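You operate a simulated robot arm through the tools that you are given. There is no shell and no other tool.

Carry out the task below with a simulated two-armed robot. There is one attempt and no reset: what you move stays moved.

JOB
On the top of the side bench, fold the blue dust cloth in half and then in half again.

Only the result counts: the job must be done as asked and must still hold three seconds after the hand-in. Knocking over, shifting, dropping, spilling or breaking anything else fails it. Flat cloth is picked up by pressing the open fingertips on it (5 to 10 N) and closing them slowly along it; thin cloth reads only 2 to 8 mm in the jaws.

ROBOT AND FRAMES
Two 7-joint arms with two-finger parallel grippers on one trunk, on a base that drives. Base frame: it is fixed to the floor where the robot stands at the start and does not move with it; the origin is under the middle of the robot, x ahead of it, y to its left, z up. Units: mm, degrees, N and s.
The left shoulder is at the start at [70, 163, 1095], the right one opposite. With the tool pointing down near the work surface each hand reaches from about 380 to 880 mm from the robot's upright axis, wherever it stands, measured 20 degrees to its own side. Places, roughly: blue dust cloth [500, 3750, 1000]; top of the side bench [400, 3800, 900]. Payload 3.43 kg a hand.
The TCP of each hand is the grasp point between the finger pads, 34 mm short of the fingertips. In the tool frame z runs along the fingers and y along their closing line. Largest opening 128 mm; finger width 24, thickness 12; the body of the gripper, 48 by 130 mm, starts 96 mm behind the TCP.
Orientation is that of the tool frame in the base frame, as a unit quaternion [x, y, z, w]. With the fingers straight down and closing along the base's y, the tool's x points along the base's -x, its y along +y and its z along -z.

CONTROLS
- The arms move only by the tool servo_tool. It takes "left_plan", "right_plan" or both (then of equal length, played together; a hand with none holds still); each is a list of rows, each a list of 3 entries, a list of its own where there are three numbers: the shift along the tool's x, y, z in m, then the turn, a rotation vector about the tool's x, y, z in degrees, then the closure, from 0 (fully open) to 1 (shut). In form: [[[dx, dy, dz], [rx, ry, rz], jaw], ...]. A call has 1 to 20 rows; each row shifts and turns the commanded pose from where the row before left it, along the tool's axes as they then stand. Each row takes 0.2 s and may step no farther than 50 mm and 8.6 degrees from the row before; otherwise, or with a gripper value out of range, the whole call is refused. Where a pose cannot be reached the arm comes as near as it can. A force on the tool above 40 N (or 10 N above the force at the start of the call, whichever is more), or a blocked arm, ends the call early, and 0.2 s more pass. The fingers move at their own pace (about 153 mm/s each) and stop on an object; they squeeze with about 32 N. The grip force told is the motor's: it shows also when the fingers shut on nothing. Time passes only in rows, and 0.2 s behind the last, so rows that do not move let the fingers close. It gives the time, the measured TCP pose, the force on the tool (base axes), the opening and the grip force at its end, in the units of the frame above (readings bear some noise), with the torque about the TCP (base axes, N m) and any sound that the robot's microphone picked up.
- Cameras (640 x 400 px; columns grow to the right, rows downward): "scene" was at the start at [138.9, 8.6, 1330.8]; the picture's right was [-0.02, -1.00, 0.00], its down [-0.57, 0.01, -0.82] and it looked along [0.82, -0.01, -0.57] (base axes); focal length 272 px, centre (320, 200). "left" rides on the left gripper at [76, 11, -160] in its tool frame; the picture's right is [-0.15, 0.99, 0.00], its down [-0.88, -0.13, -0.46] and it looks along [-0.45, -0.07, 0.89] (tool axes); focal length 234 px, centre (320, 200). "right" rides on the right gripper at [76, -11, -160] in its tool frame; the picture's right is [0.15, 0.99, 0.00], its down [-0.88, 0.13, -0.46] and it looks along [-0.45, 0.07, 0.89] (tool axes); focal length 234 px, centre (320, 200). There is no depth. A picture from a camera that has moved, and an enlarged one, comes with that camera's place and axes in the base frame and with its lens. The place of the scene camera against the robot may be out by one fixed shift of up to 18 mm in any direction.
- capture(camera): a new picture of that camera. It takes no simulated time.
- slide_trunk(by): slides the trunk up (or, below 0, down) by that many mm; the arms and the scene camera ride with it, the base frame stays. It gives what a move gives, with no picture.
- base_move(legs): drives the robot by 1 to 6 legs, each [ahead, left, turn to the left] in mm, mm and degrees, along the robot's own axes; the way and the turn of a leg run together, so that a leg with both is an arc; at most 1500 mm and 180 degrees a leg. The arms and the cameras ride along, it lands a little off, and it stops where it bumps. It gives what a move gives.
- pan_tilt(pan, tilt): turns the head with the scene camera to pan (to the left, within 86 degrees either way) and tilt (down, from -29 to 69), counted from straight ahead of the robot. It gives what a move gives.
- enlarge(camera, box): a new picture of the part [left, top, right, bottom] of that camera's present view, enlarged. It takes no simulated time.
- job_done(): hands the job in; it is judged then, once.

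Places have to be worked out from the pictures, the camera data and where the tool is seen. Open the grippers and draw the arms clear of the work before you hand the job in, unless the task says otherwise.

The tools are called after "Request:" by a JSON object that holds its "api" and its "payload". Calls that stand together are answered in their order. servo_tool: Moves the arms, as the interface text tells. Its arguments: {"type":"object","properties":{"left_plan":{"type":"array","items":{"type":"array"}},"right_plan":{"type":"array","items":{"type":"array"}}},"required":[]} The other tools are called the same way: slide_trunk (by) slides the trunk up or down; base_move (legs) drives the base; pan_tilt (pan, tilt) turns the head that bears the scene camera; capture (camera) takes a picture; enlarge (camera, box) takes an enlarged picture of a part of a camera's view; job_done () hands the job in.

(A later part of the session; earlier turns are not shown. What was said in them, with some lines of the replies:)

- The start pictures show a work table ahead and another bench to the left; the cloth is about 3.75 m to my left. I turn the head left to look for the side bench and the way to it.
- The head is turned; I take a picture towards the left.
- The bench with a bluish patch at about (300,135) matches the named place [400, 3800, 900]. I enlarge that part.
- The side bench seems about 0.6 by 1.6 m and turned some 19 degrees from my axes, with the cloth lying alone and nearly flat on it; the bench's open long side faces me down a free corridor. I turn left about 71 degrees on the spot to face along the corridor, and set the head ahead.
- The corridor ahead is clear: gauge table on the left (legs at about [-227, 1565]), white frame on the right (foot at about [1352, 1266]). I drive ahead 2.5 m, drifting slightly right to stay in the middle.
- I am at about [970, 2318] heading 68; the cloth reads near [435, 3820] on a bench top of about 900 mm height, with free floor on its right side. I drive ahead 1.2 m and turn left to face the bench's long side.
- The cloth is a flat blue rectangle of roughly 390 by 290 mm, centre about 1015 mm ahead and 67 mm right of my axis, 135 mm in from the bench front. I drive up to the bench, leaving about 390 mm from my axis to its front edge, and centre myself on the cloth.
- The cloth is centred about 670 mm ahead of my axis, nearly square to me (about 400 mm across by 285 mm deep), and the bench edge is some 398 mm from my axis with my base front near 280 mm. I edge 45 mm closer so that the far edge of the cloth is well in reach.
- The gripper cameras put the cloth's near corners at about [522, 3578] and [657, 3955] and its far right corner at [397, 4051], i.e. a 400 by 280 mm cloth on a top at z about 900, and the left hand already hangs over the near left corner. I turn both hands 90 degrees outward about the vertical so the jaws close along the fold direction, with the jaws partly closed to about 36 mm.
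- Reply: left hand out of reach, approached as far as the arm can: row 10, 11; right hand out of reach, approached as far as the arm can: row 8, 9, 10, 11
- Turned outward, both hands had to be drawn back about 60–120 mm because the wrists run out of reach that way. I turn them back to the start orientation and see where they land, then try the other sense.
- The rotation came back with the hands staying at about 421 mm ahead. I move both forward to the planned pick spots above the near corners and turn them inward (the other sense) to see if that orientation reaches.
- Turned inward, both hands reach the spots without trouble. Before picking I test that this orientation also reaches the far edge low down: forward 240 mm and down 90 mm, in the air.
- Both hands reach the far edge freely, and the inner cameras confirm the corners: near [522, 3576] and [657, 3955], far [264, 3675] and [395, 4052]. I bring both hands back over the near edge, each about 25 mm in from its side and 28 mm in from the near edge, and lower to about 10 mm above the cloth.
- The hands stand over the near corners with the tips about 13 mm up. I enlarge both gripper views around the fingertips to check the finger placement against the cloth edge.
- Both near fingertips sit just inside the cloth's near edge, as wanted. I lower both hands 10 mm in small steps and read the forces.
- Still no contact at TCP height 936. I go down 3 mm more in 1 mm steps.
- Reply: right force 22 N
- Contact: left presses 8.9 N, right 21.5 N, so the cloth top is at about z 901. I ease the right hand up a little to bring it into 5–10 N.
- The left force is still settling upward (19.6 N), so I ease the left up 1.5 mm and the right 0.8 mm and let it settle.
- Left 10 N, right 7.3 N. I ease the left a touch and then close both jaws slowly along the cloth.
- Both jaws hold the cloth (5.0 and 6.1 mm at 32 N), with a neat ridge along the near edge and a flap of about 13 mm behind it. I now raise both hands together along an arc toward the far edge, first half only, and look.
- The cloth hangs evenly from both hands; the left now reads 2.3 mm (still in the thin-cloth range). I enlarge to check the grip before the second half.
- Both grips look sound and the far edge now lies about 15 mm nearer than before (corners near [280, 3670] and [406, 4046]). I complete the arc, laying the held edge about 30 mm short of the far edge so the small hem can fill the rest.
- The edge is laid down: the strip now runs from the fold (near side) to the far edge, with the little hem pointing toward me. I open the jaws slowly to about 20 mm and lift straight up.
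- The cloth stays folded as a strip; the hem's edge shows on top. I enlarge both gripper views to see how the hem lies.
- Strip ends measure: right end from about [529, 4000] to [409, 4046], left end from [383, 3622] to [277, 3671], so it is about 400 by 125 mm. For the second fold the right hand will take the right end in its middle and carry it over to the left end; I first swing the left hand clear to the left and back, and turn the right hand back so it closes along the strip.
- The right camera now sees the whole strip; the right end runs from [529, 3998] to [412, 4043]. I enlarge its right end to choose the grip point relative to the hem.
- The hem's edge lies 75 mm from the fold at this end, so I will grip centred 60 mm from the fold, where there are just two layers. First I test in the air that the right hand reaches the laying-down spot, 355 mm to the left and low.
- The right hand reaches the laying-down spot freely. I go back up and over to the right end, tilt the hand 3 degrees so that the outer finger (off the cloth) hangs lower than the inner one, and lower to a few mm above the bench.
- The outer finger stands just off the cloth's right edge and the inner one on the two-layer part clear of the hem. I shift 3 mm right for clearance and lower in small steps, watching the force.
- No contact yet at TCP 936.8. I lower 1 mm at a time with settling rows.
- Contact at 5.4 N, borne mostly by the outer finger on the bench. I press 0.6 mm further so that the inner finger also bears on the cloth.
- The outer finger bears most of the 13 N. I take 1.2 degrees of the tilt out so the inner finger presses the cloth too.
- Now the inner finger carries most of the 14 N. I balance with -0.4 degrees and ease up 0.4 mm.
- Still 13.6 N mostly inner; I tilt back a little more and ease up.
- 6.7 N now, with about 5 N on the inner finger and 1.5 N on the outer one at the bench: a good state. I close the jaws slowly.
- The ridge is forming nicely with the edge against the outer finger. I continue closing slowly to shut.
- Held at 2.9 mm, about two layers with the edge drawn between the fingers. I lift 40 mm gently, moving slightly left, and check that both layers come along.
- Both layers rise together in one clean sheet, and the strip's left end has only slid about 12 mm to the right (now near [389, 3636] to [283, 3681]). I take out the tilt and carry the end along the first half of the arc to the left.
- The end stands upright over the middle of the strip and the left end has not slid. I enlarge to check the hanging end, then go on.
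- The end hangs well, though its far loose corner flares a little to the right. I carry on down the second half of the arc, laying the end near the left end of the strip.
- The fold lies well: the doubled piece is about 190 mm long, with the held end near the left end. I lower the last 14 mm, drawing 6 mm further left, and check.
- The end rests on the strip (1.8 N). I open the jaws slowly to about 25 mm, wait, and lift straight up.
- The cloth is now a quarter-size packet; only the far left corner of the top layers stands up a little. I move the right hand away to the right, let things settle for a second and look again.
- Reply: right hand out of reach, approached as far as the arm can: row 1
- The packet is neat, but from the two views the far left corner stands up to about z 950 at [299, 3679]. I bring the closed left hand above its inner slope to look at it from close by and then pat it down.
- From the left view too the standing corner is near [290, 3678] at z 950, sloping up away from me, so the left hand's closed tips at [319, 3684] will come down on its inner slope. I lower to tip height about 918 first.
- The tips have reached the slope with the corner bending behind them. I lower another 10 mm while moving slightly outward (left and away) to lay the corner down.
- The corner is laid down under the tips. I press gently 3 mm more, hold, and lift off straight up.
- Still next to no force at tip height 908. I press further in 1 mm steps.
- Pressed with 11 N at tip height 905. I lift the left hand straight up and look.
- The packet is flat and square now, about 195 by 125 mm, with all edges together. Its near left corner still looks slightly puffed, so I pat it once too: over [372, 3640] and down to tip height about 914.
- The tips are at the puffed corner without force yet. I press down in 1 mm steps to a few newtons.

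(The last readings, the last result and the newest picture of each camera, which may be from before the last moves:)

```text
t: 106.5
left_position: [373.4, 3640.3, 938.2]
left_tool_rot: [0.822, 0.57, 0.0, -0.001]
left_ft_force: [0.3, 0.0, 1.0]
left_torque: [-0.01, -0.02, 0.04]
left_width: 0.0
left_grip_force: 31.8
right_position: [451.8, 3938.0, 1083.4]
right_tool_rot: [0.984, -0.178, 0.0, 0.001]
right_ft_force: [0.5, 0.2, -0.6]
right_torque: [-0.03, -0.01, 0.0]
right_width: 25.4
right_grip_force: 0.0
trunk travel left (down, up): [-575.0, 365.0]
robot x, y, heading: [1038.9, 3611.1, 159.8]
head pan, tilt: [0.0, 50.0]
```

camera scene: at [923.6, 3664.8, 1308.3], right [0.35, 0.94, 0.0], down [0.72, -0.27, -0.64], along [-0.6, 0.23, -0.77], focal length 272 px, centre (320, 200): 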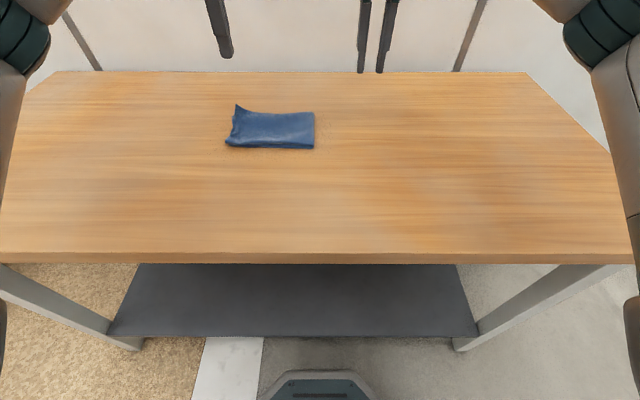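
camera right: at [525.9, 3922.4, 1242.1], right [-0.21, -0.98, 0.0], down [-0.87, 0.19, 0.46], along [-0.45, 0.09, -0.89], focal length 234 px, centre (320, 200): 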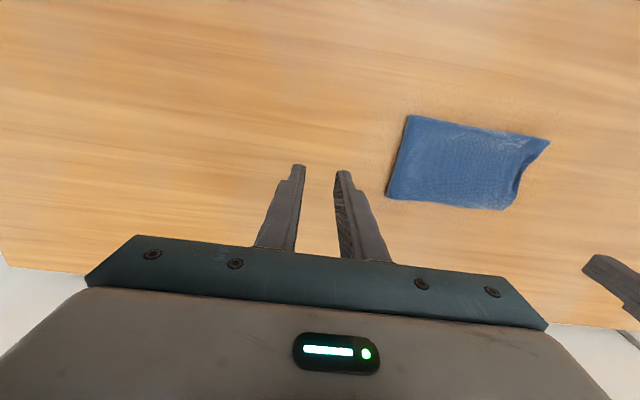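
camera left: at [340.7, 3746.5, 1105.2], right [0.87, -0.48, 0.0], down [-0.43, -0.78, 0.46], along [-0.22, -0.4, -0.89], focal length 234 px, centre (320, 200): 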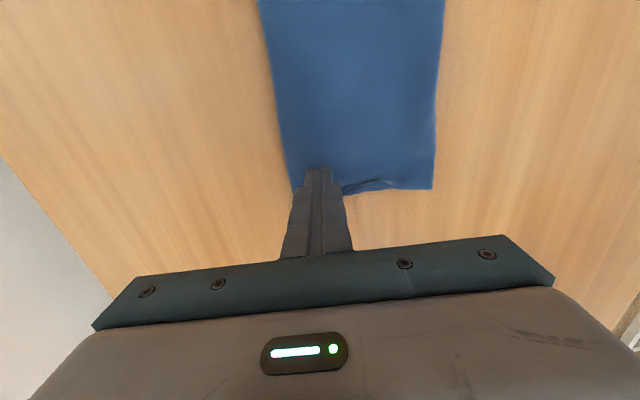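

About 1 N at tip height 904; one more millimetre, then I lift straight up and swing the left hand back clear to the left.

Request:
{"api": "servo_tool", "payload": {"left_plan": [[[0, 0, 0.001], [0, 0, 0], 1.0], [[0, 0, 0], [0, 0, 0], 1.0], [[0, 0, -0.003], [0, 0, 0], 1.0], [[0, 0, -0.01], [0, 0, 0], 1.0], [[0, 0, -0.03], [0, 0, 0], 1.0], [[0, 0, -0.04], [0, 0, 0], 1.0], [[0, 0, -0.04], [0, 0, 0], 1.0], [[0, 0, -0.035], [0, 0, 0], 1.0], [[-0.035, 0.03, 0], [0, 0, 0], 0.5], [[-0.035, 0.03, 0], [0, 0, 0], 0.0], [[-0.035, 0.03, 0], [0, 0, 0], 0.0], [[-0.035, 0.03, 0], [0, 0, 0], 0.0], [[-0.03, 0.03, 0], [0, 0, 0], 0.0], [[0, 0, 0], [0, 0, 0], 0.0]], "right_plan": [[[0, 0, 0], [0, 0, 0], 0.8], [[0, 0, 0], [0, 0, 0], 0.8], [[0, 0, 0], [0, 0, 0], 0.8], [[0, 0, 0], [0, 0, 0], 0.8], [[0, 0, 0], [0, 0, 0], 0.5], [[0.03, 0, 0], [0, 0, 0], 0.2], [[0.03, -0.02, 0], [0, 0, 0], 0.0], [[0.03, -0.03, 0], [0, 0, 0], 0.0], [[0.03, -0.03, 0], [0, 0, 0], 0.0], [[0.03, -0.03, 0], [0, 0, 0], 0.0], [[0, -0.03, 0], [0, 0, 0], 0.0], [[0, 0, 0], [0, 0, 0], 0.0], [[0, 0, 0], [0, 0, 0], 0.0], [[0, 0, 0], [0, 0, 0], 0.0]]}}

Request:
{"api": "capture", "payload": {"camera": "scene"}}

Request:
{"api": "enlarge", "payload": {"camera": "scene", "box": [200, 80, 340, 165]}}

Request:
{"api": "capture", "payload": {"camera": "right"}}

Request:
{"api": "capture", "payload": {"camera": "left"}}

```text
t: 109.5
left_position: [451.8, 3432.7, 1097.4]
left_tool_rot: [0.822, 0.57, 0.0, 0.001]
left_ft_force: [0.0, 0.0, -0.9]
left_torque: [-0.02, -0.04, 0.0]
left_width: 127.9
left_grip_force: 0.1
right_position: [642.3, 4017.1, 1082.8]
right_tool_rot: [0.984, -0.179, 0.0, 0.0]
right_ft_force: [0.4, 0.1, -0.9]
right_torque: [-0.01, -0.03, 0.01]
right_width: 127.9
right_grip_force: 0.1
trunk travel left (down, up): [-575.0, 365.0]
robot x, y, heading: [1041.6, 3608.0, 159.2]
head pan, tilt: [0.0, 50.0]
```

```text
taken
camera scene: at [922.6, 3667.6, 1308.1], right [0.35, 0.94, 0.0], down [0.72, -0.27, -0.64], along [-0.6, 0.23, -0.77], focal length 272 px, centre (320, 200)
```

scene: 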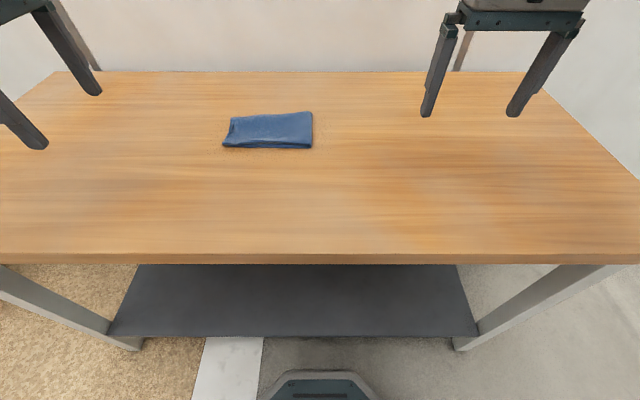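

```text
4.57 times, centred on (270, 122) of scene
camera zoom: at [922.6, 3667.6, 1308.1], right [0.35, 0.94, 0.0], down [0.72, -0.27, -0.64], along [-0.6, 0.23, -0.77], focal length 1244 px, centre (549, 554)
```

zoom: 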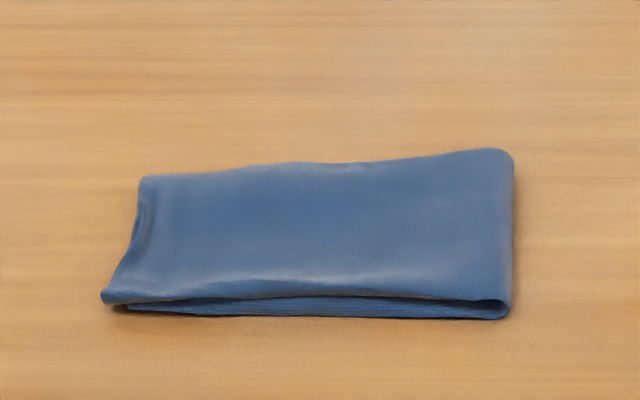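

```text
taken
camera right: at [717.5, 4001.8, 1242.4], right [-0.21, -0.98, 0.0], down [-0.87, 0.19, 0.46], along [-0.45, 0.09, -0.89], focal length 234 px, centre (320, 200)
```

right: 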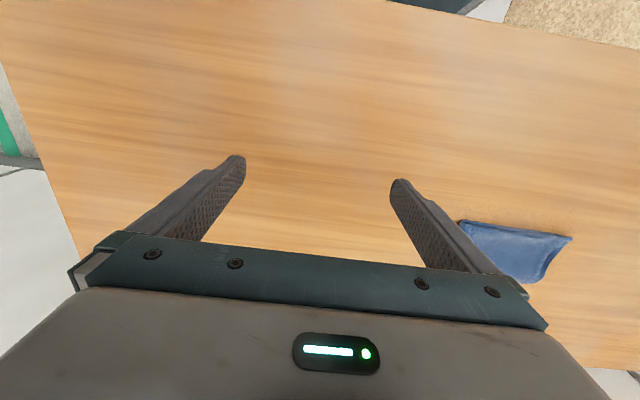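

```text
taken
camera left: at [489.3, 3498.3, 1257.5], right [0.87, -0.48, 0.0], down [-0.43, -0.78, 0.46], along [-0.22, -0.4, -0.89], focal length 234 px, centre (320, 200)
```

left: 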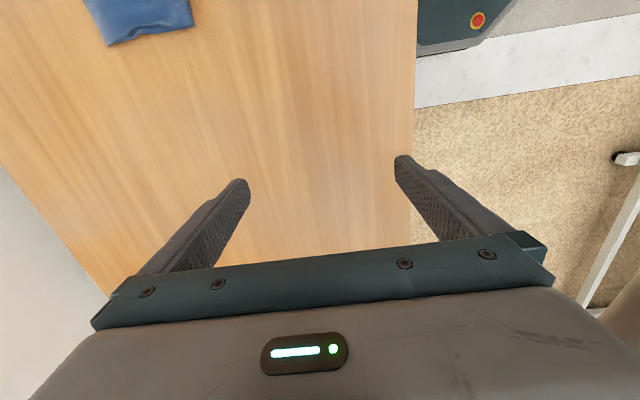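

The cloth lies as a flat quarter packet of about 195 by 125 mm on the bench top. Both grippers are open and well clear of it, and nothing else was touched, so I hand the job in.

Request:
{"api": "job_done", "payload": {}}

```text
The job is handed in.
```

The blue dust cloth is folded in half and then in half again. It lies flat on the side bench as a packet of about 195 by 125 mm, from an original 400 by 280 mm.

- **First fold:** both hands carried the near edge to the far edge. A hem of about 30 mm is turned back inside the packet where the jaws had gripped it.
- **Second fold:** the right hand carried the right end over to the left end. The far left corner stood up after release, so I pressed it and the near left corner flat with the left hand.

At hand-in both grippers were open and clear of the cloth. I saw nothing else touched or moved along the way.
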